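You operate a simulated robot arm through the tools that you are given. There is no shell and no other tool.

The job below is to be done with a simulated two-armed robot. You get a single attempt, and the scene is never put back.

Task
Plug the blue tester and the work light into the white strip and switch it on.
Fine: grey strip off before the blue plug comes out; white strip on last; the charger's plug stays.

It is judged by the outcome, as a careful person would: the job done as asked, and still so three seconds after it is handed in. It fails if anything else is knocked over, pushed out of place, dropped, spilled or broken.

Robot
Two 7-joint arms with fingered hands on one trunk that stands fixed in place. Base frame: the origin is at the foot of the trunk, x ahead of it, y to its left, z up. Lengths are in mm, angles in degrees, forces in N, time in s.
The left shoulder is at [60, 177, 925], the right one opposite. Payload 4 kg a hand.
Tool frame (each hand has its own): the origin (TCP) lies between the finger pads and is the grasp point; the fingertips stand 37 mm ahead of it; z points along the fingers, y is the line along which they close. Largest opening 124 mm; the body of the gripper starts 43 mm behind the TCP. The gripper is a hand of 3 fingers: y runs from the thumb to the fingers, the wrist lies at [-15, -108, -202] in the tool frame.
Orientation is that of the tool frame in the base frame, as a unit quaternion [x, y, z, w]. With the fingers straight down and the wrist toward the robot, the tool's x, y and z point along [0, 1, 0], [1, 0, 0] and [0, 0, -1] of the base frame.

Tools
- The arms move only by the tool move_arm. It takes "left_commands", "right_commands" or both (then of equal length, played together; a hand with none holds still); each is text: rows parted by semicolons, each of 6 numbers parted by spaces: the turn, a rotation vector about the base's x, y, z in units of 6 degrees (1.0 is 6 degrees), then the shift along the base's x, y, z in units of 20 mm (1.0 is 20 mm). In form: ax ay az x y z; .... A call has 1 to 20 rows; each row shifts and turns the commanded pose from where the row before left it. A call with a number of a shift or a turn outside -1 to 1 is refused whole. Each row takes 0.2 s and may step no farther than 50 mm and 8.6 degrees from the row before; otherwise, the whole call is refused. A pose out of reach is approached as far as the arm can. The call stops where the force on the tool passes 40 N (or 10 N more than at its start, if that is more) or the arm is blocked; 0.2 s more then pass. In this call time passes only in rows, and 0.2 s behind the last. It gives the time, the measured TCP pose, the force on the tool (base axes), the opening and the grip force at its end, in the units of the frame above (readings bear some noise), with the torque about the TCP (base axes, N m) and any sound that the robot's microphone picked up.
- Cameras (640 x 400 px; columns grow to the right, rows downward): "scene" is now at [54.9, 4.6, 1574]; the picture's right is [0.06, -1.00, 0.00], its down [-0.67, -0.04, -0.74] and it looks along [0.74, 0.04, -0.67] (base axes); focal length 345 px, centre (320, 200). "left" rides on the left gripper at [-64, -76, -136] in its tool frame; the picture's right is [-0.84, -0.26, 0.48], its down [0.48, -0.76, 0.43] and it looks along [0.26, 0.60, 0.76] (tool axes); focal length 256 px, centre (320, 200). "right" rides on the right gripper at [64, -76, -136] in its tool frame; the picture's right is [-0.84, 0.26, -0.48], its down [-0.48, -0.76, 0.43] and it looks along [-0.26, 0.60, 0.76] (tool axes); focal length 256 px, centre (320, 200). There is no depth. A picture from a camera that has moved, and an enlarged one, comes with that camera's place and axes in the base frame and with its lens.
- get_image(camera): a new picture of that camera. It takes no simulated time.
- raise_lower(by): slides the trunk up (or, below 0, down) by that many mm; the arms and the scene camera ride with it, the base frame stays. It gives what a move gives, with no picture.
- set_fingers(index, middle, thumb_bend, thumb_turn, hand): sets how far each is bent, from 0 (flat) to 100 (curled in); at 30 the hand is open as for a grip, at 70 the pads meet at the TCP. One left out holds its place. A second passes; each finger stops where it meets its share of the squeeze, and holds until it gets a number again. It is the only way to open and close the hand. It gives what a move gives, with no picture; readings hold the bend of each and the force on the fingers (four entries, about 0 where the hand has none), thumb and palm. thumb_turn goes from beside the hand (0) to across from the fingers (100), as for a grip.
- turn_head(pan, tilt): turns the head with the scene camera to pan (to the left, within 86 degrees either way) and tilt (down, from -29 to 69), counted from straight ahead of the robot. It gives what a move gives.
- zoom(camera, box): a new picture of the part [left, top, right, bottom] of that camera's present view, enlarged. It takes no simulated time.
- finish_job(): hands the job in; it is judged then, once.

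Nothing tells you positions but the pictures and the camera data. Unless the task says otherwise, let go and move clear before handing in.

The tools are called after "Request:" by a JSON object that holds its "method" and its "body". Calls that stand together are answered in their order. move_arm: Moves the arms, as the interface text tells. Its arguments: {"type":"object","properties":{"left_commands":{"type":"string"},"right_commands":{"type":"string"}},"required":[]} The other tools are called the same way: raise_lower (by) slides the trunk up or down; set_fingers (index, middle, thumb_bend, thumb_turn, hand) moves the fingers one by one; turn_head (pan, tilt) turns the head that bears the scene camera; get_image (camera) takes a picture; zoom (camera, box) takes an enlarged picture of a part of a camera's view; finish_job () hands the job in.

At the start:

```text
time: 0.0
left_eef_pos: [631.9, 329.8, 1178.1]
left_ee_rot: [0.707, 0.707, 0.0, 0.0]
left_contact_force: [0.0, -0.4, -0.1]
left_wrist_torque: [-0.03, 0.01, 0.01]
left_width: 123.4
left_grasp_force: 0.0
left_shape: jaw
left_bend: [30.0, 30.0, 30.0, 98.0]
left_finger forces: [0.0, 0.0, 0.1, 0.0, 0.0, 0.0]
right_eef_pos: [576.1, -131.7, 1172.9]
right_ee_rot: [0.707, 0.708, 0.001, -0.001]
right_contact_force: [-0.4, -0.2, -0.2]
right_wrist_torque: [0.02, 0.03, 0.01]
right_width: 123.6
right_grasp_force: 0.2
right_shape: jaw
right_bend: [30.0, 30.0, 30.0, 98.0]
right_finger forces: [0.0, 0.0, 0.1, 0.0, 0.1, 0.1]
trunk travel left (down, up): [-450.0, 140.0]
head pan, tilt: [3.2, 41.9]
```

scene: 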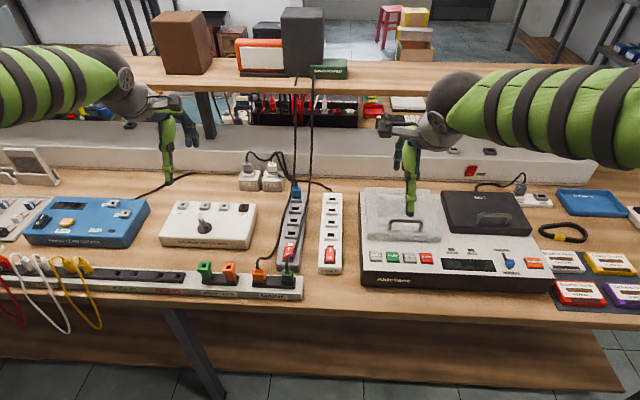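
right: 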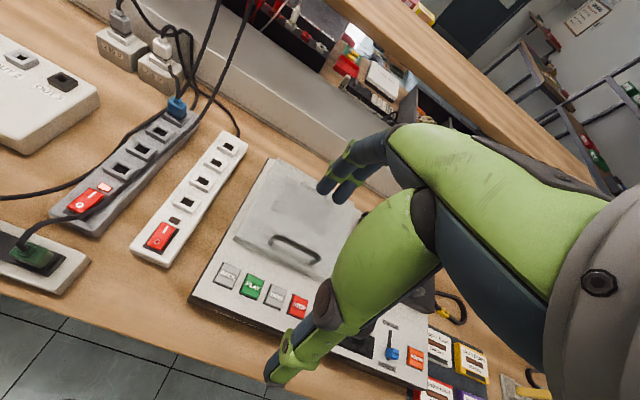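
left: 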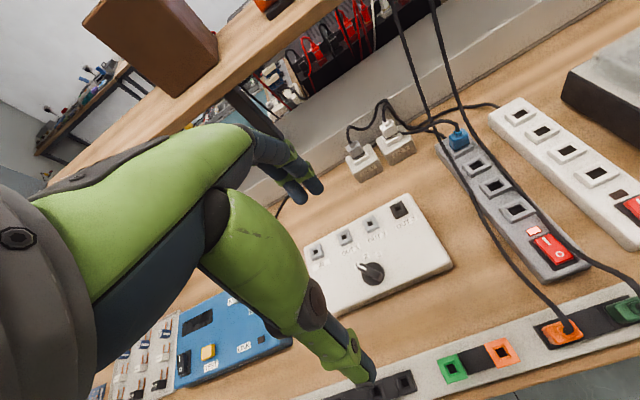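

I see a bench with a grey strip (blue plug in its far end), a white strip with a red switch, and a row of parked plugs on a front rail. I'll look closer before I move anything.

Request:
{"method": "zoom", "body": {"camera": "scene", "box": [220, 140, 380, 310]}}

Request:
{"method": "zoom", "body": {"camera": "scene", "box": [0, 230, 320, 340]}}

Request:
{"method": "zoom", "body": {"camera": "scene", "box": [140, 0, 380, 190]}}

Request:
{"method": "zoom", "body": {"camera": "left", "box": [320, 80, 640, 380]}}

Request:
{"method": "zoom", "body": {"camera": "right", "box": [0, 0, 280, 300]}}

```text
2.35 times, centred on (300, 225) of scene
camera zoom: at [54.9, 4.6, 1574.0], right [0.06, -1.0, 0.0], down [-0.67, -0.04, -0.74], along [0.74, 0.04, -0.67], focal length 811 px, centre (367, 141)
```

zoom: 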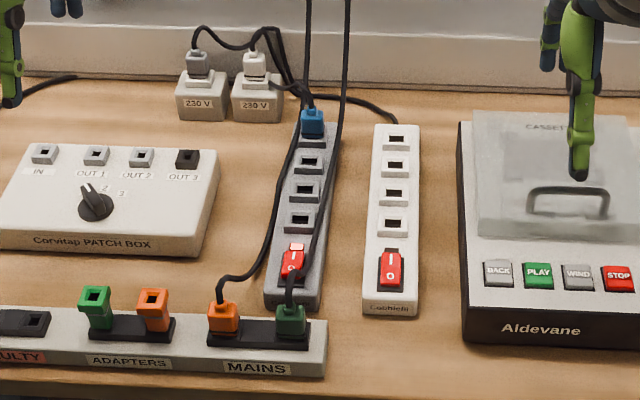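

```text
2.00 times, centred on (160, 285) of scene
camera zoom: at [54.9, 4.6, 1574.0], right [0.06, -1.0, 0.0], down [-0.67, -0.04, -0.74], along [0.74, 0.04, -0.67], focal length 690 px, centre (640, 30)
```

zoom: 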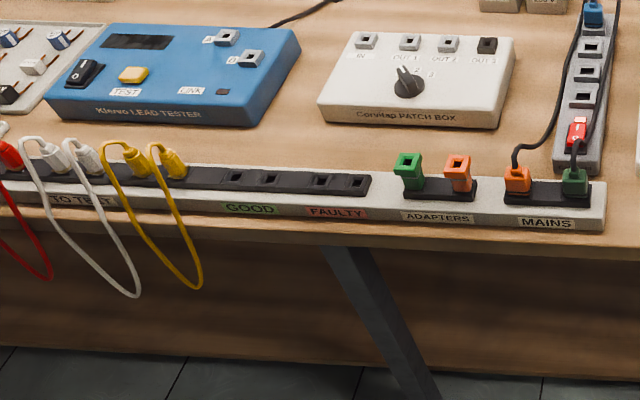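

```text
2.11 times, centred on (260, 95) of scene
camera zoom: at [54.9, 4.6, 1574.0], right [0.06, -1.0, 0.0], down [-0.67, -0.04, -0.74], along [0.74, 0.04, -0.67], focal length 726 px, centre (446, 421)
```

zoom: 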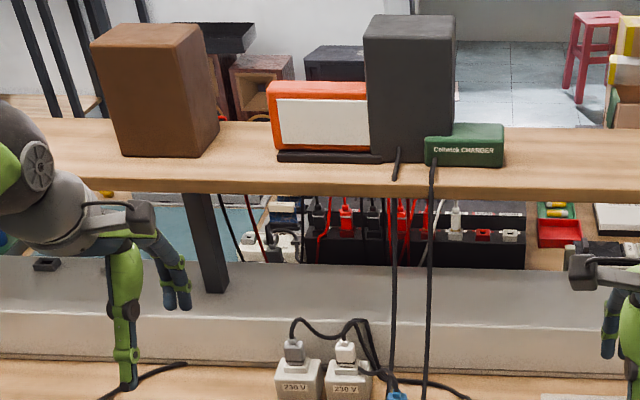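

```text
1.33 times, centred on (480, 230) of left
camera zoom: at [555.8, 265.0, 1314.4], right [-0.26, -0.84, -0.48], down [-0.76, 0.48, -0.43], along [0.6, 0.26, -0.76], focal length 341 px, centre (107, 160)
```

zoom: 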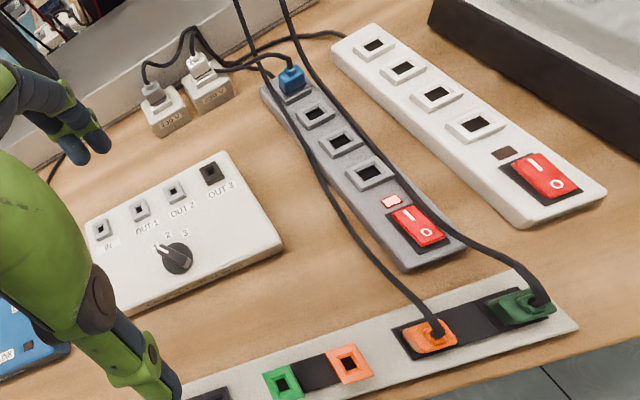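

```text
1.33 times, centred on (140, 150) of right
camera zoom: at [500.3, -68.1, 1309.4], right [0.26, -0.84, 0.48], down [-0.76, -0.48, -0.44], along [0.6, -0.25, -0.76], focal length 341 px, centre (560, 267)
```

zoom: 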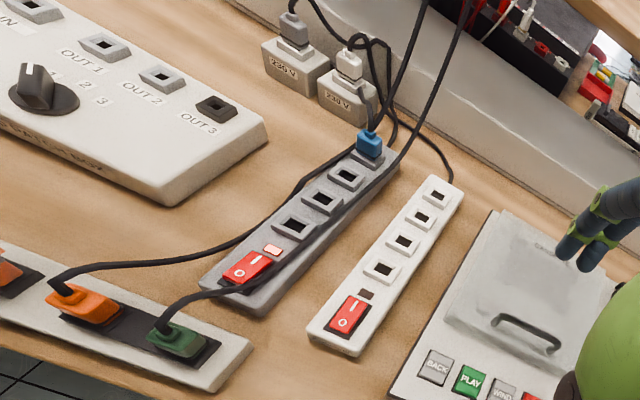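

The white strip runs along y≈11 and the grey one along y≈121, with tops near z≈868. Before moving I'll trace the leads on the shelf and compare the plug and socket shapes.

Request:
{"method": "turn_head", "body": {"pan": 3.2, "tilt": 20}}

Request:
{"method": "zoom", "body": {"camera": "scene", "box": [230, 130, 370, 240]}}

Request:
{"method": "zoom", "body": {"camera": "scene", "box": [250, 220, 350, 340]}}

Request:
{"method": "zoom", "body": {"camera": "right", "box": [80, 80, 260, 260]}}

Request:
{"method": "zoom", "body": {"camera": "left", "box": [420, 60, 640, 260]}}

Request:
{"method": "zoom", "body": {"camera": "left", "box": [400, 250, 640, 400]}}

```text
time: 0.9
left_eef_pos: [632.8, 328.7, 1177.8]
left_ee_rot: [0.707, 0.707, -0.001, 0.0]
left_contact_force: [-0.3, -0.5, -0.4]
left_wrist_torque: [0.01, 0.03, -0.01]
left_width: 123.6
left_grasp_force: 0.2
left_shape: jaw
left_bend: [30.0, 30.0, 30.0, 98.0]
left_finger forces: [0.0, 0.1, 0.1, 0.0, 0.0, 0.0]
right_eef_pos: [575.9, -133.2, 1172.1]
right_ee_rot: [0.706, 0.708, 0.001, 0.0]
right_contact_force: [-0.3, -0.2, 0.1]
right_wrist_torque: [-0.01, -0.01, 0.01]
right_width: 124.0
right_grasp_force: 0.0
right_shape: jaw
right_bend: [30.0, 30.0, 30.0, 98.0]
right_finger forces: [0.1, 0.1, 0.0, 0.0, 0.0, 0.1]
trunk travel left (down, up): [-450.0, 140.0]
head pan, tilt: [3.2, 20.0]
```

```text
3.64 times, centred on (300, 185) of scene
camera zoom: at [64.4, 5.2, 1608.1], right [0.06, -1.0, 0.0], down [-0.34, -0.02, -0.94], along [0.94, 0.05, -0.34], focal length 1254 px, centre (393, 254)
```

zoom: 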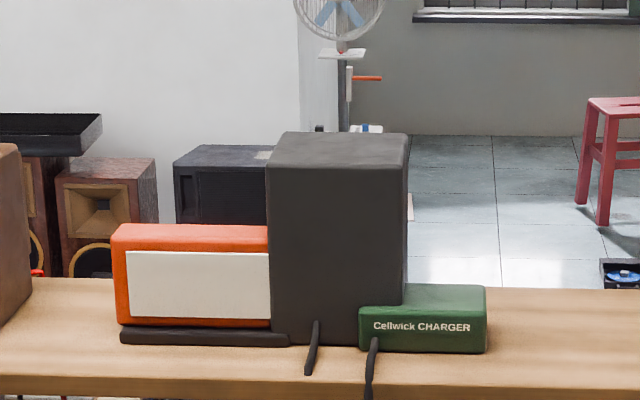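

```text
3.33 times, centred on (300, 280) of scene
camera zoom: at [64.4, 5.2, 1608.1], right [0.06, -1.0, 0.0], down [-0.34, -0.02, -0.94], along [0.94, 0.05, -0.34], focal length 1149 px, centre (387, -67)
```

zoom: 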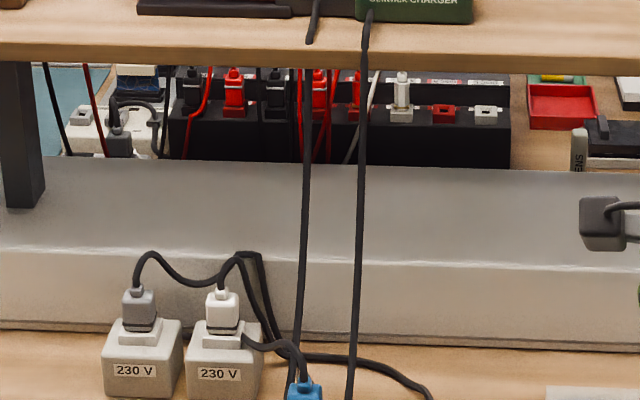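

```text
2.22 times, centred on (170, 170) of right
camera zoom: at [500.3, -68.1, 1309.4], right [0.26, -0.84, 0.48], down [-0.76, -0.48, -0.44], along [0.6, -0.25, -0.76], focal length 569 px, centre (653, 267)
```

zoom: 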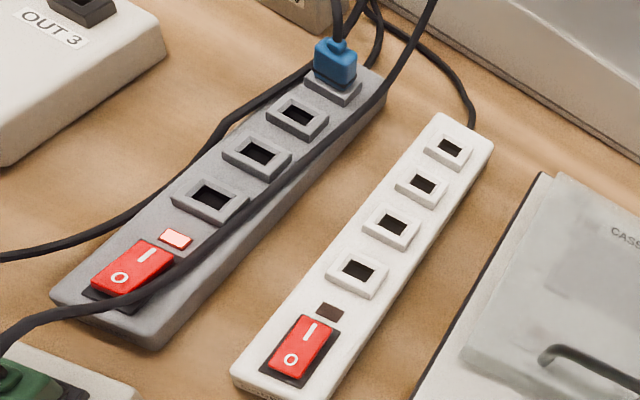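

```text
2.00 times, centred on (530, 160) of left
camera zoom: at [555.8, 265.1, 1314.4], right [-0.26, -0.84, -0.48], down [-0.76, 0.48, -0.43], along [0.6, 0.26, -0.76], focal length 512 px, centre (-100, 280)
```

zoom: 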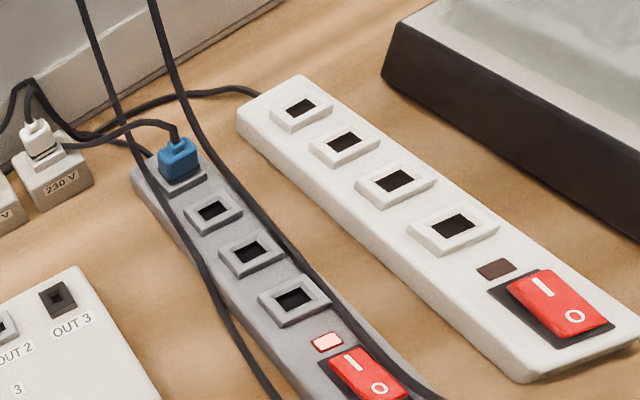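

```text
2.67 times, centred on (520, 325) of left
camera zoom: at [555.8, 265.1, 1314.4], right [-0.26, -0.84, -0.48], down [-0.76, 0.48, -0.43], along [0.6, 0.26, -0.76], focal length 683 px, centre (-213, -133)
```

zoom: 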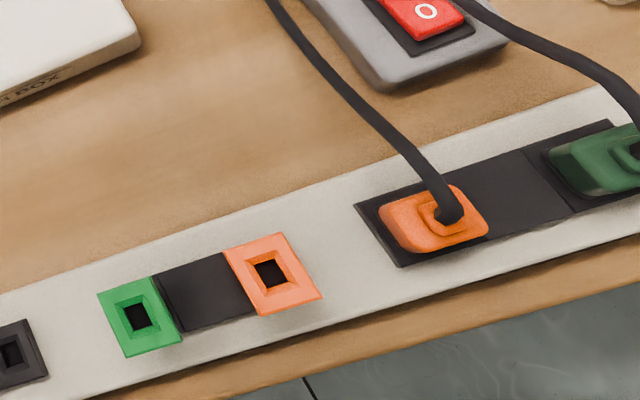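

The traces look clear: the charger's lead runs to the green plug, the work light's to the orange plug, and the blue plug is in the grey strip, whose lamp is lit. Next I'll shape the right hand into a one-finger poke, well clear of everything.

Request:
{"method": "turn_head", "body": {"pan": 0, "tilt": 45}}

Request:
{"method": "set_fingers", "body": {"hand": "right", "index": 65, "middle": 100, "thumb_bend": 100, "thumb_turn": 0}}

Request:
{"method": "get_image", "body": {"camera": "scene"}}

Request:
{"method": "get_image", "body": {"camera": "right"}}

Request:
{"method": "get_image", "body": {"camera": "left"}}

```text
time: 1.8
left_eef_pos: [631.7, 329.0, 1176.2]
left_ee_rot: [0.707, 0.707, 0.0, 0.0]
left_contact_force: [0.2, 0.7, -0.2]
left_wrist_torque: [0.0, 0.03, 0.02]
left_width: 123.5
left_grasp_force: 0.0
left_shape: jaw
left_bend: [30.0, 30.0, 30.0, 98.0]
left_finger forces: [0.0, 0.0, 0.0, 0.0, 0.0, 0.0]
right_eef_pos: [576.2, -132.0, 1173.6]
right_ee_rot: [0.707, 0.708, 0.001, -0.001]
right_contact_force: [-0.4, -0.9, 0.3]
right_wrist_torque: [-0.06, 0.0, 0.03]
right_width: 123.6
right_grasp_force: 0.0
right_shape: jaw
right_bend: [30.0, 30.0, 30.0, 98.0]
right_finger forces: [0.0, 0.1, 0.0, 0.0, 0.0, 0.0]
trunk travel left (down, up): [-450.0, 140.0]
head pan, tilt: [0.0, 45.0]
```

```text
time: 2.8
left_eef_pos: [631.6, 329.6, 1177.6]
left_ee_rot: [0.707, 0.707, 0.0, 0.0]
left_contact_force: [-0.2, 0.2, 0.6]
left_wrist_torque: [-0.01, 0.0, 0.0]
left_width: 123.7
left_grasp_force: 0.1
left_shape: jaw
left_bend: [30.0, 30.0, 30.0, 98.0]
left_finger forces: [0.0, 0.0, 0.1, 0.1, 0.0, 0.0]
right_eef_pos: [575.7, -131.8, 1173.9]
right_ee_rot: [0.706, 0.708, 0.0, -0.001]
right_contact_force: [-0.2, 1.0, -0.6]
right_wrist_torque: [0.03, 0.03, 0.02]
right_width: 85.7
right_grasp_force: 0.1
right_shape: fingers
right_bend: [65.0, 100.0, 100.0, 0.0]
right_finger forces: [0.0, 0.1, 0.0, 0.1, 0.1, 0.0]
trunk travel left (down, up): [-450.0, 140.0]
head pan, tilt: [0.0, 45.0]
```

```text
taken
camera scene: at [52.7, 0.0, 1569.5], right [0.0, -1.0, 0.0], down [-0.71, 0.0, -0.71], along [0.71, 0.0, -0.71], focal length 345 px, centre (320, 200)
```

scene: 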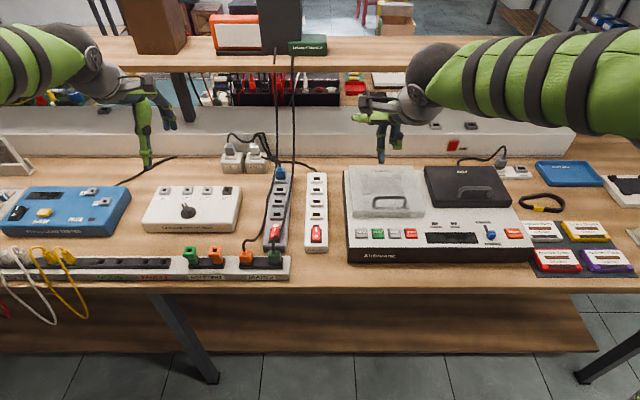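

```text
taken
camera right: at [500.3, -68.1, 1309.5], right [0.26, -0.84, 0.48], down [-0.76, -0.48, -0.44], along [0.6, -0.25, -0.76], focal length 256 px, centre (320, 200)
```

right: 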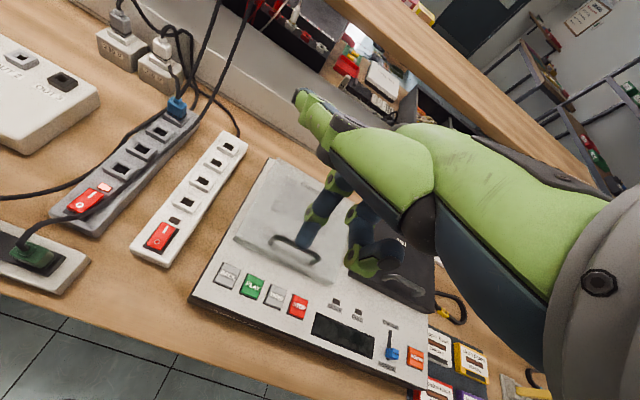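

```text
taken
camera left: at [555.8, 265.0, 1314.4], right [-0.26, -0.84, -0.48], down [-0.76, 0.48, -0.43], along [0.6, 0.26, -0.76], focal length 256 px, centre (320, 200)
```

left: 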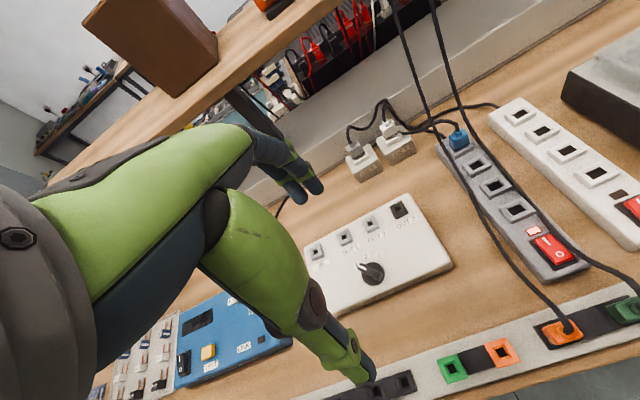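

The index now points down and the middle is curled. I'll zoom in to find where the index tip is relative to the TCP.

Request:
{"method": "zoom", "body": {"camera": "right", "box": [260, 140, 440, 290]}}

Request:
{"method": "zoom", "body": {"camera": "scene", "box": [330, 70, 430, 180]}}

Request:
{"method": "zoom", "body": {"camera": "scene", "box": [220, 140, 340, 290]}}

```text
2.67 times, centred on (350, 215) of right
camera zoom: at [500.3, -68.1, 1309.5], right [0.26, -0.84, 0.48], down [-0.76, -0.48, -0.44], along [0.6, -0.25, -0.76], focal length 683 px, centre (240, 160)
```

zoom: 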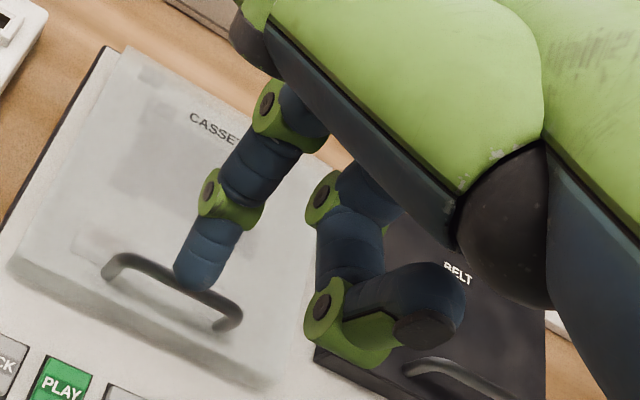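

```text
3.64 times, centred on (380, 125) of scene
camera zoom: at [52.7, 0.0, 1569.5], right [0.0, -1.0, 0.0], down [-0.71, 0.0, -0.71], along [0.71, 0.0, -0.71], focal length 1254 px, centre (102, 473)
```

zoom: 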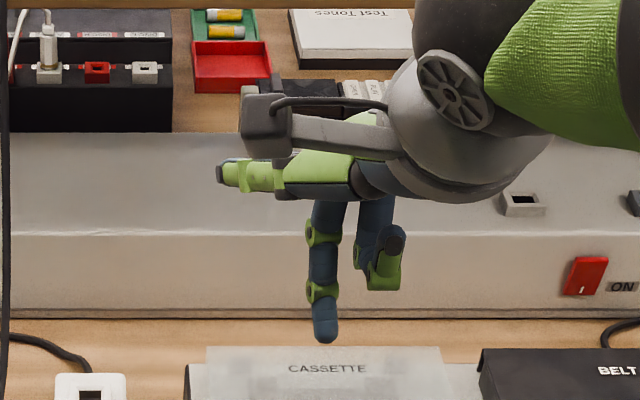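

```text
2.67 times, centred on (280, 215) of scene
camera zoom: at [52.7, 0.0, 1569.5], right [0.0, -1.0, 0.0], down [-0.71, 0.0, -0.71], along [0.71, 0.0, -0.71], focal length 919 px, centre (427, 160)
```

zoom: 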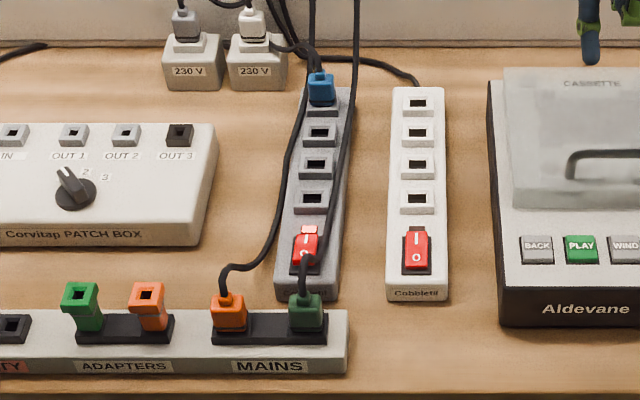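

The index tip sits at about TCP + (9, 11, −34). I'll bring the right hand over the grey strip's switch, tilting it slightly so the curled middle finger clears the green lead.

Request:
{"method": "move_arm", "body": {"right_commands": "-0.1538 0 0 0.1196 0.974 -0.667; -0.1538 0 0 0.1196 0.974 -0.667; -0.1538 0 0 0.1196 0.974 -0.667; -0.1538 0 0 0.1196 0.974 -0.667; -0.1538 0 0 0.1196 0.974 -0.667; -0.1538 0 0 0.1196 0.974 -0.667; -0.1538 0 0 0.1196 0.974 -0.667; -0.1538 0 0 0.1196 0.974 -0.667; -0.1538 0 0 0.1196 0.974 -0.667; -0.1538 0 0 0.1196 0.974 -0.667; -0.1538 0 0 0.1196 0.974 -0.667; -0.1538 0 0 0.1196 0.974 -0.667; -0.1538 0 0 0.1196 0.974 -0.667"}}

Request:
{"method": "get_image", "body": {"camera": "right"}}

Request:
{"method": "get_image", "body": {"camera": "left"}}

Request:
{"method": "zoom", "body": {"camera": "scene", "box": [220, 140, 340, 290]}}

```text
time: 5.5
left_eef_pos: [633.1, 330.3, 1176.6]
left_ee_rot: [0.707, 0.707, -0.001, 0.0]
left_contact_force: [-0.6, 0.7, 0.2]
left_wrist_torque: [0.04, -0.01, 0.04]
left_width: 123.4
left_grasp_force: 0.0
left_shape: jaw
left_bend: [30.0, 30.0, 30.0, 98.0]
left_finger forces: [0.0, 0.1, 0.0, 0.1, 0.0, 0.1]
right_eef_pos: [607.4, 122.6, 1000.2]
right_ee_rot: [0.703, 0.703, -0.073, 0.074]
right_contact_force: [-0.5, 0.1, 0.6]
right_wrist_torque: [0.01, -0.01, 0.01]
right_width: 85.7
right_grasp_force: 0.0
right_shape: fingers
right_bend: [65.0, 100.0, 100.0, 0.0]
right_finger forces: [0.0, 0.0, 0.1, 0.0, 0.0, 0.0]
trunk travel left (down, up): [-450.0, 140.0]
head pan, tilt: [0.0, 45.0]
```

```text
taken
camera right: at [531.4, 212.9, 1120.6], right [0.26, -0.72, 0.64], down [-0.76, -0.56, -0.33], along [0.6, -0.41, -0.69], focal length 256 px, centre (320, 200)
```

right: 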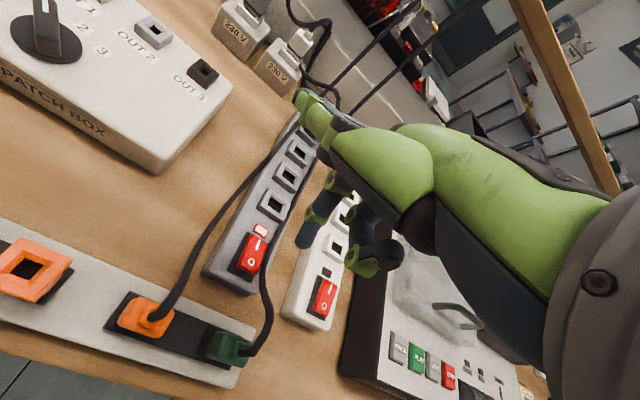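

```text
taken
camera left: at [556.0, 265.5, 1314.2], right [-0.26, -0.84, -0.48], down [-0.76, 0.48, -0.43], along [0.6, 0.25, -0.76], focal length 256 px, centre (320, 200)
```

left: 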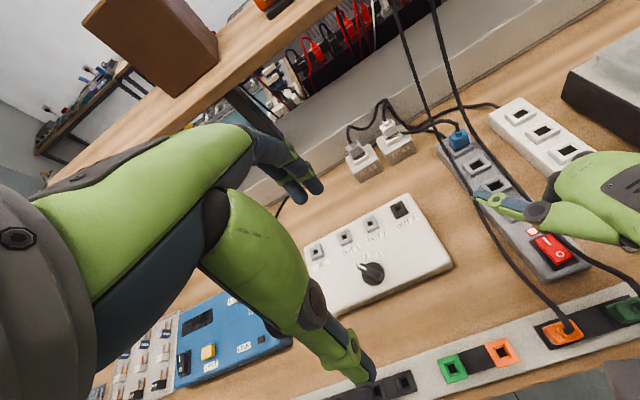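

```text
2.67 times, centred on (280, 215) of scene
camera zoom: at [52.9, 0.6, 1569.5], right [0.0, -1.0, 0.0], down [-0.71, 0.0, -0.71], along [0.71, 0.0, -0.71], focal length 919 px, centre (427, 160)
```

zoom: 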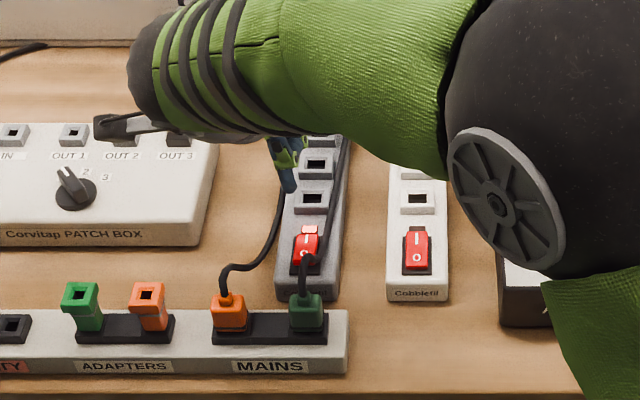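

The tip is above the O end of the grey rocker (around 618, 122). I'll lower it to just above the switch and check again.

Request:
{"method": "move_arm", "body": {"right_commands": "0 0 0 0.05 0 -0.9; 0 0 0 0.05 0 -0.9; 0 0 0 0.05 0 -0.9; 0 0 0 0 0 -0.9"}}

Request:
{"method": "zoom", "body": {"camera": "right", "box": [120, 100, 400, 400]}}

Request:
{"method": "zoom", "body": {"camera": "left", "box": [440, 100, 640, 350]}}

Request:
{"method": "zoom", "body": {"camera": "scene", "box": [220, 140, 340, 290]}}

```text
time: 6.5
left_eef_pos: [633.0, 329.3, 1177.7]
left_ee_rot: [0.707, 0.707, 0.0, 0.0]
left_contact_force: [-0.4, -0.4, -0.1]
left_wrist_torque: [-0.01, 0.01, -0.01]
left_width: 123.6
left_grasp_force: 0.1
left_shape: jaw
left_bend: [30.0, 30.0, 30.0, 98.0]
left_finger forces: [0.0, 0.0, 0.0, 0.0, 0.0, 0.0]
right_eef_pos: [610.9, 121.8, 928.0]
right_ee_rot: [0.702, 0.705, -0.074, 0.074]
right_contact_force: [0.3, -0.1, 0.4]
right_wrist_torque: [-0.02, 0.02, -0.01]
right_width: 85.4
right_grasp_force: 0.0
right_shape: fingers
right_bend: [65.0, 100.0, 100.0, 0.0]
right_finger forces: [0.1, 0.0, 0.1, 0.0, 0.0, 0.0]
trunk travel left (down, up): [-450.0, 140.0]
head pan, tilt: [0.0, 45.0]
```

```text
1.33 times, centred on (260, 250) of right
camera zoom: at [534.5, 212.5, 1048.7], right [0.26, -0.72, 0.64], down [-0.76, -0.56, -0.33], along [0.6, -0.41, -0.69], focal length 341 px, centre (400, 133)
```

zoom: 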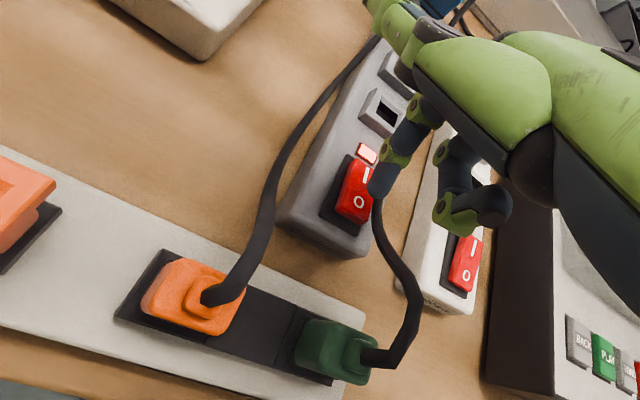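

```text
1.60 times, centred on (540, 225) of left
camera zoom: at [555.9, 265.3, 1314.4], right [-0.26, -0.84, -0.48], down [-0.76, 0.48, -0.43], along [0.6, 0.26, -0.76], focal length 410 px, centre (-32, 160)
```

zoom: 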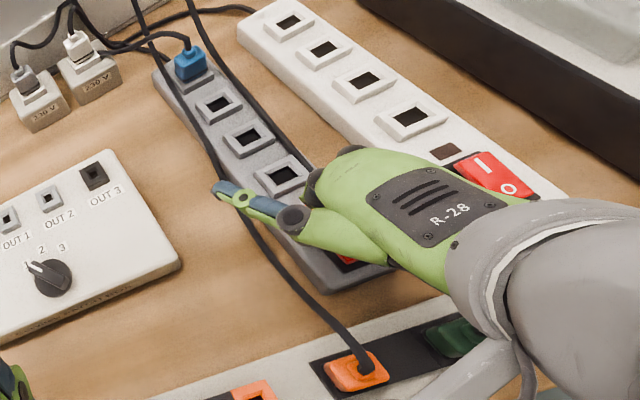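

```text
2.67 times, centred on (280, 215) of scene
camera zoom: at [52.8, 0.4, 1569.6], right [0.0, -1.0, 0.0], down [-0.71, 0.0, -0.71], along [0.71, 0.0, -0.71], focal length 919 px, centre (427, 160)
```

zoom: 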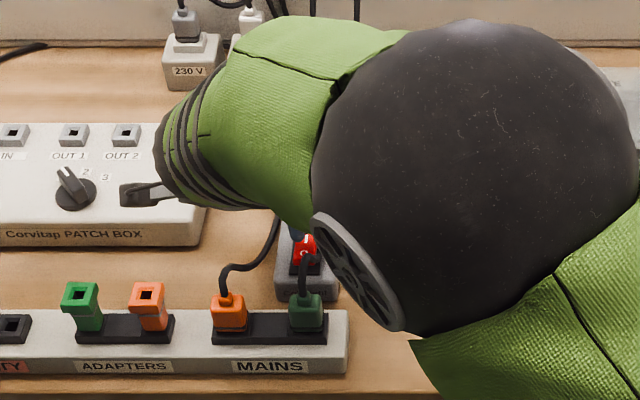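

The tip is about 18 mm above the O end, and the lead stays to its right. I'll press down in small steps.

Request:
{"method": "move_arm", "body": {"right_commands": "0 0 0 -0.15 -0.1 -0.5; 0 0 0 0 0 -0.4; 0 0 0 0 0 -0.2; 0 0 0 0 0 -0.2"}}

Request:
{"method": "zoom", "body": {"camera": "right", "box": [120, 100, 400, 400]}}

```text
time: 7.5
left_eef_pos: [631.3, 329.6, 1178.8]
left_ee_rot: [0.707, 0.707, 0.0, 0.0]
left_contact_force: [-0.5, 0.1, 0.5]
left_wrist_torque: [-0.03, -0.01, -0.03]
left_width: 123.6
left_grasp_force: 0.0
left_shape: jaw
left_bend: [30.0, 30.0, 30.0, 98.0]
left_finger forces: [0.0, 0.0, 0.1, 0.0, 0.1, 0.1]
right_eef_pos: [609.4, 120.8, 906.2]
right_ee_rot: [0.703, 0.704, -0.069, 0.074]
right_contact_force: [4.4, -0.2, 21.4]
right_wrist_torque: [0.08, -0.34, 0.02]
right_width: 87.2
right_grasp_force: 10.7
right_shape: fingers
right_bend: [66.0, 100.0, 100.0, 0.0]
right_finger forces: [20.5, 0.0, 0.0, 0.0, 0.0, 0.1]
trunk travel left (down, up): [-450.0, 140.0]
head pan, tilt: [0.0, 45.0]
heard: click
```

```text
1.33 times, centred on (260, 250) of right
camera zoom: at [531.9, 210.6, 1025.3], right [0.26, -0.72, 0.64], down [-0.76, -0.56, -0.33], along [0.6, -0.4, -0.69], focal length 341 px, centre (400, 133)
```

zoom: 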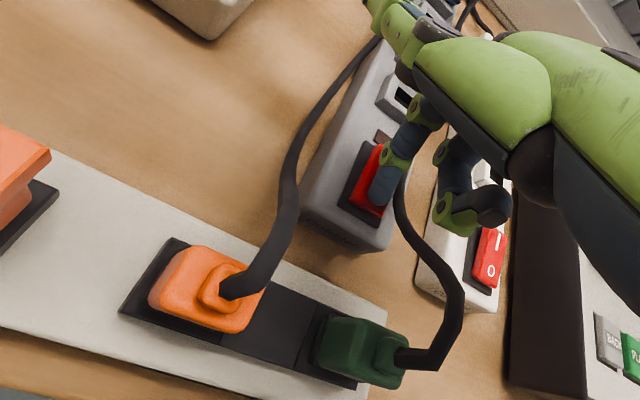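

I heard a click and the grey lamp is dark. I'll lift off and check.

Request:
{"method": "move_arm", "body": {"right_commands": "0 0 0 0 0 0.8; 0 0 0 0 0 1; 0 0 0 0 0 1; 0.4 0 0 0 -1 1; 0.4 0 0 0 -1 1; 0.4 0 0 0 -1 1; 0.4 0 0 0 -1 1; 0.4 0 0 0 -1 0; 0 0 0 0 -1 0; 0 0 0 0 -1 0; 0 0 0 0 -1 0"}}

Request:
{"method": "get_image", "body": {"camera": "right"}}

Request:
{"method": "zoom", "body": {"camera": "scene", "box": [220, 140, 340, 290]}}

Request:
{"method": "zoom", "body": {"camera": "left", "box": [340, 60, 640, 260]}}

```text
time: 9.9
left_eef_pos: [631.8, 330.3, 1177.7]
left_ee_rot: [0.707, 0.707, 0.0, 0.0]
left_contact_force: [-0.7, -0.5, -0.1]
left_wrist_torque: [0.0, 0.0, 0.0]
left_width: 123.9
left_grasp_force: 0.0
left_shape: jaw
left_bend: [30.0, 30.0, 30.0, 98.0]
left_finger forces: [0.1, 0.0, 0.1, 0.1, 0.0, 0.1]
right_eef_pos: [607.8, -40.6, 1038.0]
right_ee_rot: [0.707, 0.708, 0.001, 0.0]
right_contact_force: [-0.4, 0.1, 0.5]
right_wrist_torque: [-0.02, 0.0, -0.01]
right_width: 85.4
right_grasp_force: 0.0
right_shape: fingers
right_bend: [65.0, 100.0, 100.0, 0.0]
right_finger forces: [0.1, 0.0, 0.0, 0.0, 0.1, 0.0]
trunk travel left (down, up): [-450.0, 140.0]
head pan, tilt: [0.0, 45.0]
```

```text
taken
camera right: at [531.4, 22.6, 1174.8], right [0.26, -0.84, 0.48], down [-0.76, -0.48, -0.44], along [0.6, -0.25, -0.76], focal length 256 px, centre (320, 200)
```

right: 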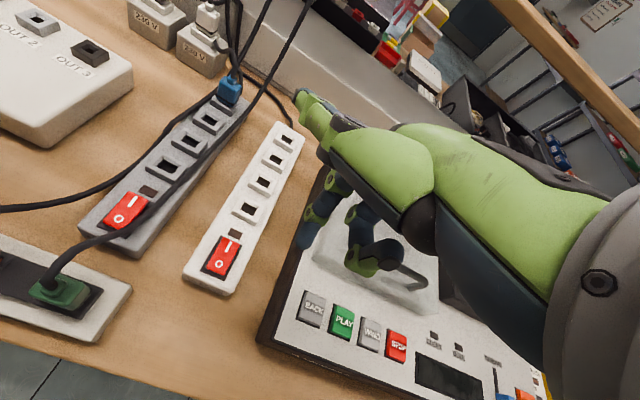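

```text
2.67 times, centred on (280, 215) of scene
camera zoom: at [52.7, -0.2, 1569.5], right [0.0, -1.0, 0.0], down [-0.71, 0.0, -0.71], along [0.71, 0.0, -0.71], focal length 919 px, centre (427, 160)
```

zoom: 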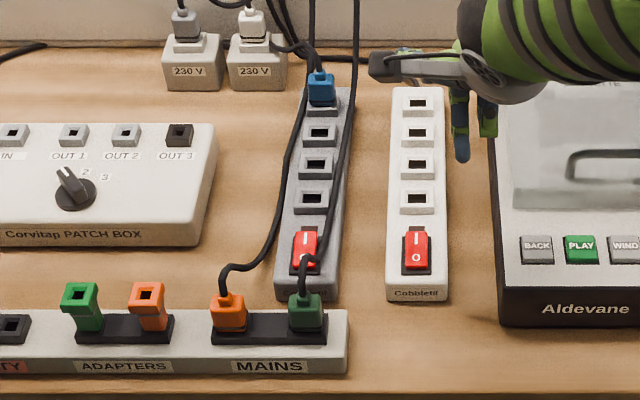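

```text
2.00 times, centred on (490, 160) of left
camera zoom: at [555.8, 264.8, 1314.5], right [-0.26, -0.84, -0.48], down [-0.76, 0.48, -0.43], along [0.6, 0.26, -0.76], focal length 512 px, centre (-20, 280)
```

zoom: 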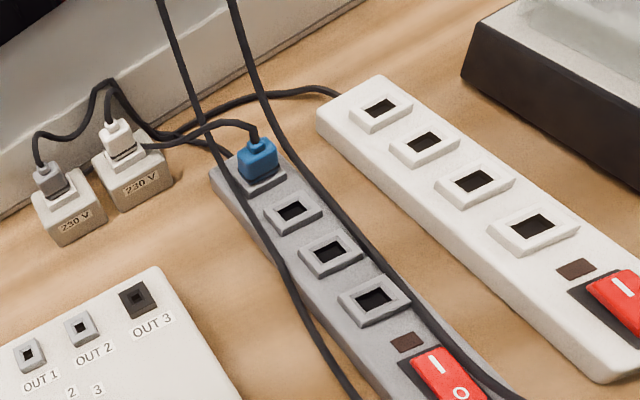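

The grey strip is off and everything else is still in place. The work light's lead crosses close behind the blue plug, so I'll move the orange plug first. The left hand goes over it for a close look.

Request:
{"method": "move_arm", "body": {"left_commands": "0 0 0 -0.478 -0.839 -0.933; 0 0 0 -0.478 -0.839 -0.933; 0 0 0 -0.478 -0.839 -0.933; 0 0 0 -0.478 -0.839 -0.933; 0 0 0 -0.478 -0.839 -0.933; 0 0 0 -0.478 -0.839 -0.933; 0 0 0 -0.478 -0.839 -0.933; 0 0 0 -0.478 -0.839 -0.933; 0 0 0 -0.478 -0.839 -0.933", "right_commands": "0 0 0 0 -0.8 0.2; 0 0 0 0 -0.8 0.2; 0 0 0 0 -0.8 0.2; 0 0 0 0 -0.8 0.2; 0 0 0 0 -0.8 0.2; 0 0 0 0 -0.8 0.2; 0 0 0 0 -0.8 0.2; 0 0 0 0 -0.8 0.2; 0 0 0 0 -0.8 0.2"}}

Request:
{"method": "get_image", "body": {"camera": "left"}}

Request:
{"method": "get_image", "body": {"camera": "right"}}

Request:
{"method": "zoom", "body": {"camera": "scene", "box": [160, 160, 320, 300]}}

```text
time: 11.9
left_eef_pos: [546.5, 177.8, 1007.6]
left_ee_rot: [0.707, 0.707, 0.0, 0.0]
left_contact_force: [-0.6, 0.1, 0.0]
left_wrist_torque: [0.01, 0.01, -0.02]
left_width: 123.7
left_grasp_force: 0.0
left_shape: jaw
left_bend: [30.0, 30.0, 30.0, 98.0]
left_finger forces: [0.1, 0.0, 0.0, 0.0, 0.1, 0.1]
right_eef_pos: [607.5, -185.7, 1074.2]
right_ee_rot: [0.707, 0.707, 0.001, -0.002]
right_contact_force: [0.7, 0.6, -0.5]
right_wrist_torque: [0.03, 0.02, -0.02]
right_width: 85.5
right_grasp_force: 0.0
right_shape: fingers
right_bend: [65.0, 100.0, 100.0, 0.0]
right_finger forces: [0.0, 0.0, 0.0, 0.1, 0.0, 0.0]
trunk travel left (down, up): [-450.0, 140.0]
head pan, tilt: [0.0, 45.0]
```

```text
taken
camera left: at [469.0, 113.5, 1145.7], right [-0.26, -0.84, -0.48], down [-0.76, 0.48, -0.43], along [0.6, 0.26, -0.76], focal length 256 px, centre (320, 200)
```

left: 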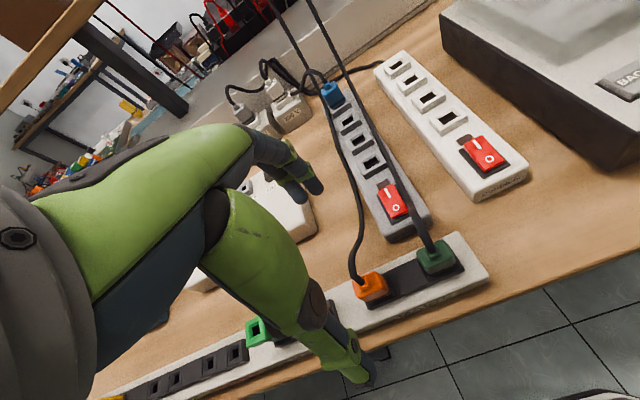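

```text
taken
camera right: at [531.6, -121.6, 1210.7], right [0.26, -0.84, 0.48], down [-0.76, -0.48, -0.44], along [0.6, -0.25, -0.76], focal length 256 px, centre (320, 200)
```

right: 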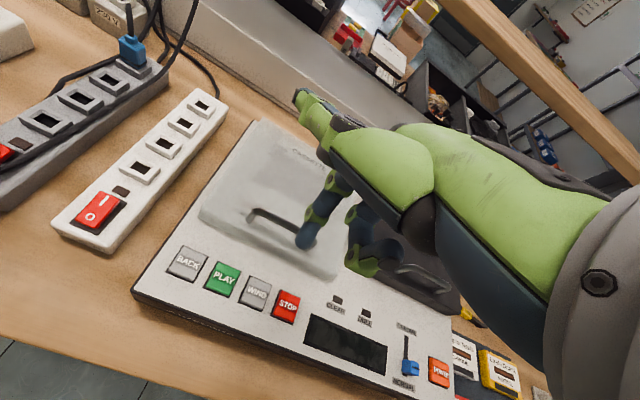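

```text
2.86 times, centred on (240, 230) of scene
camera zoom: at [52.8, -0.5, 1569.5], right [0.0, -1.0, 0.0], down [-0.71, 0.0, -0.71], along [0.71, 0.0, -0.71], focal length 985 px, centre (549, 114)
```

zoom: 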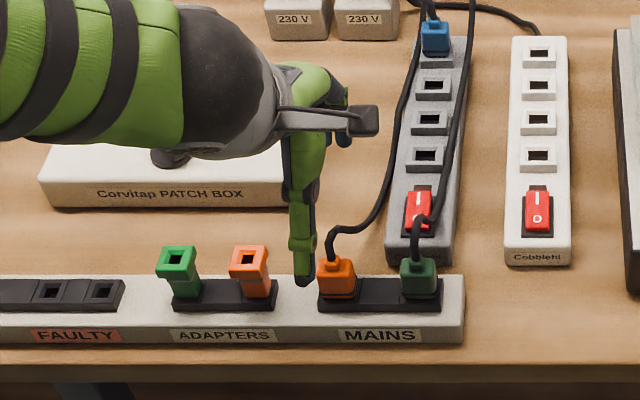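

The left hand is now nearly above the orange plug. I'll zoom in to get its size and position.

Request:
{"method": "zoom", "body": {"camera": "left", "box": [300, 200, 500, 340]}}

Request:
{"method": "zoom", "body": {"camera": "scene", "box": [210, 210, 300, 280]}}

Request:
{"method": "zoom", "body": {"camera": "left", "box": [220, 30, 520, 230]}}

```text
2.86 times, centred on (400, 270) of left
camera zoom: at [469.0, 113.5, 1145.7], right [-0.26, -0.84, -0.48], down [-0.76, 0.48, -0.43], along [0.6, 0.26, -0.76], focal length 731 px, centre (91, 0)
```

zoom: 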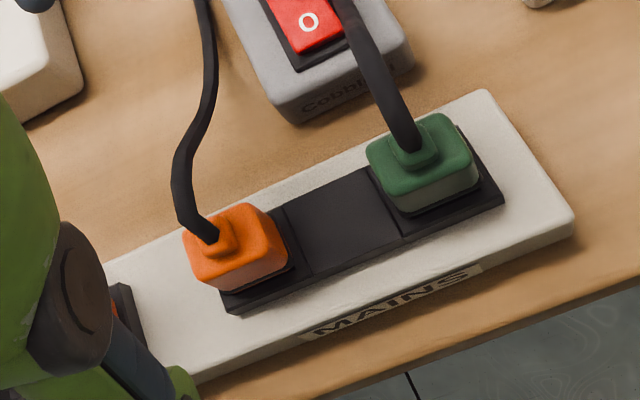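

```text
5.71 times, centred on (255, 245) of scene
camera zoom: at [52.8, -0.5, 1569.5], right [0.0, -1.0, 0.0], down [-0.71, 0.0, -0.71], along [0.71, 0.0, -0.71], focal length 1970 px, centre (691, -57)
```

zoom: 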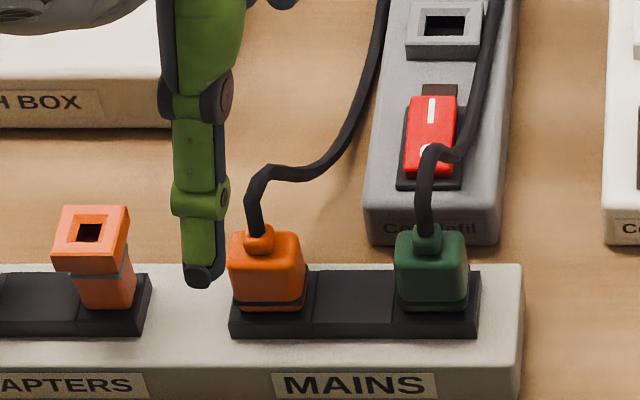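

```text
2.00 times, centred on (370, 130) of left
camera zoom: at [469.0, 113.5, 1145.7], right [-0.26, -0.84, -0.48], down [-0.76, 0.48, -0.43], along [0.6, 0.26, -0.76], focal length 512 px, centre (220, 340)
```

zoom: 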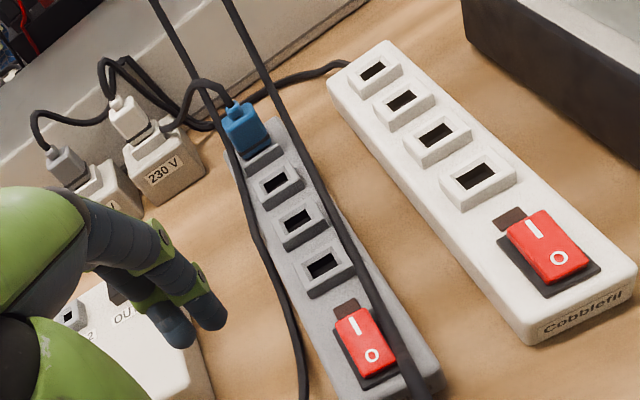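

The orange plug's top face is at about (541, 176, 901), and its lead leaves toward +x. I'll turn the left hand 90° so the fingers straddle the plug along y, and narrow the opening.

Request:
{"method": "move_arm", "body": {"left_commands": "0 0 -1 0 0 0; 0 0 -1 0 0 0; 0 0 -1 0 0 0; 0 0 -1 0 0 0; 0 0 -1 0 0 0; 0 0 -1 0 0 0; 0 0 -1 0 0 0; 0 0 -1 0 0 0; 0 0 -1 0 0 0; 0 0 -1 0 0 0; 0 0 -1 0 0 0; 0 0 -1 0 0 0; 0 0 -1 0 0 0; 0 0 -1 0 0 0; 0 0 -1 -0.25 -0.1 0"}}

Request:
{"method": "set_fingers", "body": {"hand": "left", "index": 52, "middle": 52, "thumb_bend": 52}}

Request:
{"method": "get_image", "body": {"camera": "left"}}

Request:
{"method": "get_image", "body": {"camera": "scene"}}

Request:
{"method": "zoom", "body": {"camera": "scene", "box": [170, 160, 300, 280]}}

```text
time: 15.2
left_eef_pos: [541.5, 175.1, 1007.9]
left_ee_rot: [1.0, -0.001, 0.0, 0.0]
left_contact_force: [-0.6, 0.0, -0.2]
left_wrist_torque: [-0.01, 0.01, 0.01]
left_width: 123.6
left_grasp_force: 0.2
left_shape: jaw
left_bend: [30.0, 30.0, 30.0, 98.0]
left_finger forces: [0.0, 0.0, 0.0, 0.0, 0.0, 0.1]
right_eef_pos: [607.1, -184.6, 1073.4]
right_ee_rot: [0.707, 0.708, 0.001, -0.001]
right_contact_force: [0.1, -0.3, 0.6]
right_wrist_torque: [-0.02, 0.0, 0.01]
right_width: 85.3
right_grasp_force: 0.0
right_shape: fingers
right_bend: [65.0, 100.0, 100.0, 0.0]
right_finger forces: [0.0, 0.0, 0.1, 0.0, 0.0, 0.0]
trunk travel left (down, up): [-450.0, 140.0]
head pan, tilt: [0.0, 45.0]
```

```text
time: 16.1
left_eef_pos: [540.4, 175.9, 1007.2]
left_ee_rot: [1.0, -0.001, 0.001, 0.0]
left_contact_force: [-0.5, 0.1, -0.8]
left_wrist_torque: [-0.04, -0.02, -0.02]
left_width: 56.4
left_grasp_force: 0.1
left_shape: fingers
left_bend: [52.0, 52.0, 52.0, 98.0]
left_finger forces: [0.0, 0.0, 0.0, 0.0, 0.0, 0.0]
right_eef_pos: [607.9, -185.2, 1075.2]
right_ee_rot: [0.706, 0.708, 0.0, -0.001]
right_contact_force: [-0.4, -0.2, 0.0]
right_wrist_torque: [0.04, -0.03, -0.02]
right_width: 85.6
right_grasp_force: 0.1
right_shape: fingers
right_bend: [65.0, 100.0, 100.0, 0.0]
right_finger forces: [0.0, 0.0, 0.0, 0.0, 0.1, 0.0]
trunk travel left (down, up): [-450.0, 140.0]
head pan, tilt: [0.0, 45.0]
```

```text
taken
camera left: at [476.4, 251.4, 1145.9], right [-0.84, 0.26, -0.48], down [0.48, 0.76, -0.43], along [0.26, -0.6, -0.76], focal length 256 px, centre (320, 200)
```

left: 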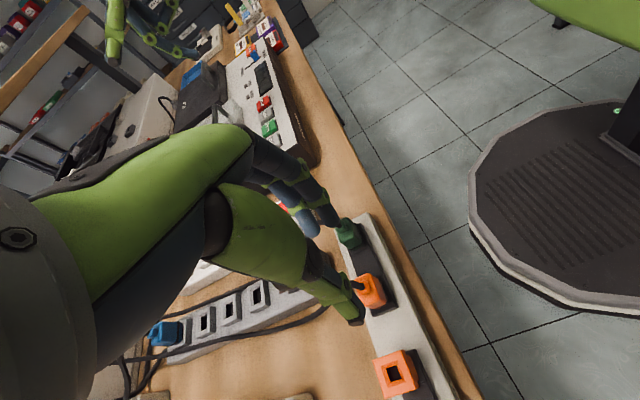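

```text
taken
camera scene: at [52.7, 0.0, 1569.5], right [0.0, -1.0, 0.0], down [-0.71, 0.0, -0.71], along [0.71, 0.0, -0.71], focal length 345 px, centre (320, 200)
```

scene: 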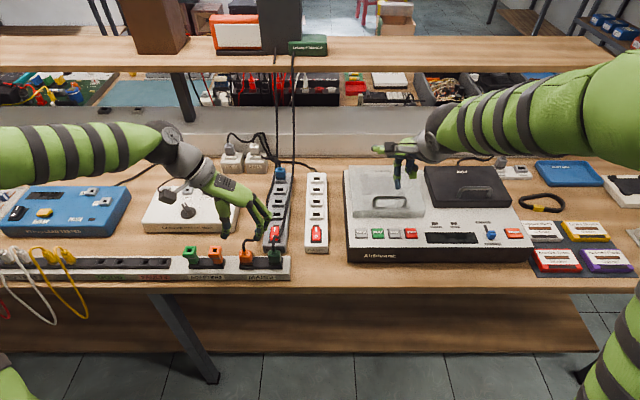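

```text
3.33 times, centred on (235, 220) of scene
camera zoom: at [52.7, 0.0, 1569.5], right [0.0, -1.0, 0.0], down [-0.71, 0.0, -0.71], along [0.71, 0.0, -0.71], focal length 1149 px, centre (603, 133)
```

zoom: 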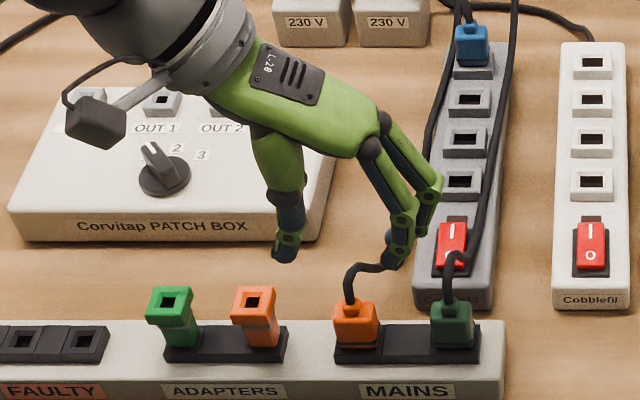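

Fingers and thumb now straddle along y. I'll close the finger side a bit more to stay clear of the green plug, go down partway, and look again.

Request:
{"method": "set_fingers", "body": {"hand": "left", "index": 56, "middle": 56, "thumb_bend": 52}}

Request:
{"method": "move_arm", "body": {"left_commands": "0 0 0 0 0 -0.9; 0 0 0 0 0 -0.9; 0 0 0 0 0 -0.9"}}

Request:
{"method": "zoom", "body": {"camera": "left", "box": [240, 160, 480, 400]}}

Request:
{"method": "zoom", "body": {"camera": "scene", "box": [200, 190, 300, 280]}}

Request:
{"method": "get_image", "body": {"camera": "right"}}

```text
time: 17.1
left_eef_pos: [540.7, 174.6, 1008.2]
left_ee_rot: [1.0, 0.0, 0.0, 0.0]
left_contact_force: [0.5, 0.4, -0.9]
left_wrist_torque: [-0.01, -0.01, 0.0]
left_width: 50.0
left_grasp_force: 0.0
left_shape: fingers
left_bend: [56.0, 56.0, 52.0, 98.0]
left_finger forces: [0.1, 0.0, 0.0, 0.1, 0.0, 0.0]
right_eef_pos: [608.0, -185.0, 1074.1]
right_ee_rot: [0.706, 0.708, 0.0, -0.001]
right_contact_force: [0.3, -0.9, -0.3]
right_wrist_torque: [-0.01, -0.01, 0.03]
right_width: 85.3
right_grasp_force: 0.2
right_shape: fingers
right_bend: [65.0, 100.0, 100.0, 0.0]
right_finger forces: [0.0, 0.1, 0.1, 0.0, 0.0, 0.1]
trunk travel left (down, up): [-450.0, 140.0]
head pan, tilt: [0.0, 45.0]
```

```text
time: 17.9
left_eef_pos: [540.6, 174.8, 954.3]
left_ee_rot: [1.0, 0.001, 0.0, -0.001]
left_contact_force: [-0.2, 0.1, -0.3]
left_wrist_torque: [-0.01, 0.0, 0.01]
left_width: 49.9
left_grasp_force: 0.1
left_shape: fingers
left_bend: [56.0, 56.0, 52.0, 98.0]
left_finger forces: [0.1, 0.1, 0.1, 0.1, 0.1, 0.1]
right_eef_pos: [607.3, -183.8, 1074.4]
right_ee_rot: [0.707, 0.707, 0.001, -0.001]
right_contact_force: [-0.4, 1.0, 0.8]
right_wrist_torque: [-0.01, 0.02, 0.01]
right_width: 85.6
right_grasp_force: 0.1
right_shape: fingers
right_bend: [65.0, 100.0, 100.0, 0.0]
right_finger forces: [0.0, 0.1, 0.1, 0.0, 0.0, 0.1]
trunk travel left (down, up): [-450.0, 140.0]
head pan, tilt: [0.0, 45.0]
```

```text
1.67 times, centred on (360, 280) of left
camera zoom: at [476.6, 251.4, 1091.8], right [-0.84, 0.26, -0.48], down [0.48, 0.76, -0.43], along [0.26, -0.6, -0.76], focal length 427 px, centre (253, 67)
```

zoom: 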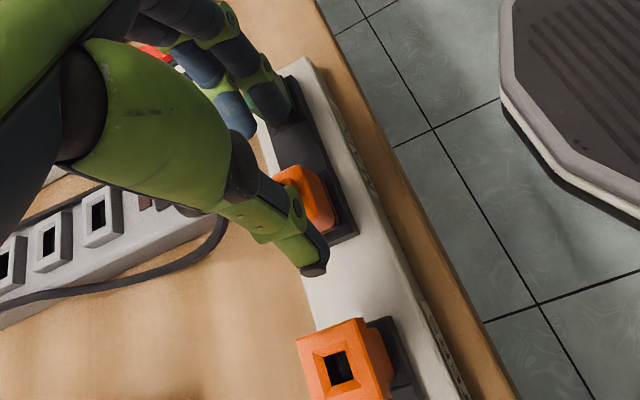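

```text
4.44 times, centred on (250, 235) of scene
camera zoom: at [52.9, 0.1, 1569.5], right [0.0, -1.0, 0.0], down [-0.71, 0.0, -0.71], along [0.71, 0.0, -0.71], focal length 1532 px, centre (631, 44)
```

zoom: 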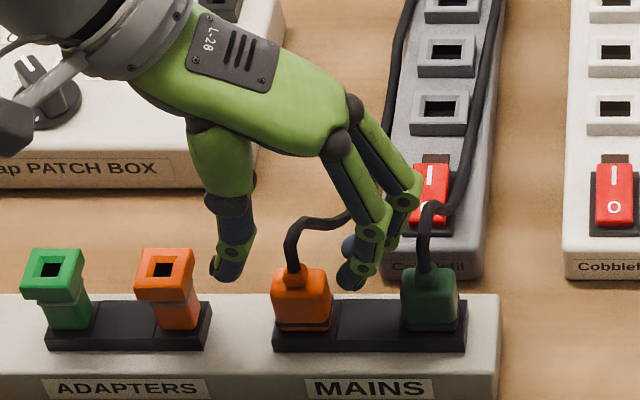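

```text
taken
camera right: at [531.6, -120.8, 1210.7], right [0.26, -0.84, 0.48], down [-0.76, -0.48, -0.44], along [0.6, -0.25, -0.76], focal length 256 px, centre (320, 200)
```

right: 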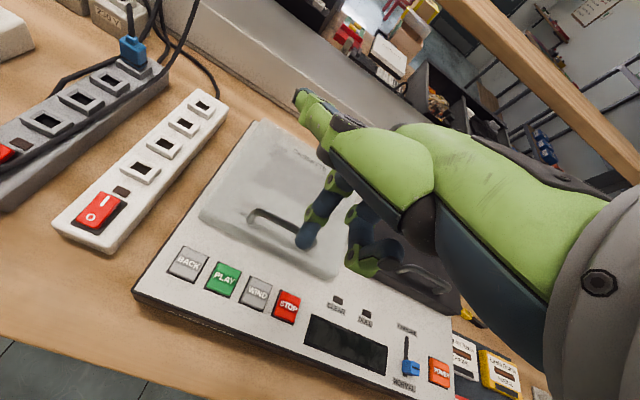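

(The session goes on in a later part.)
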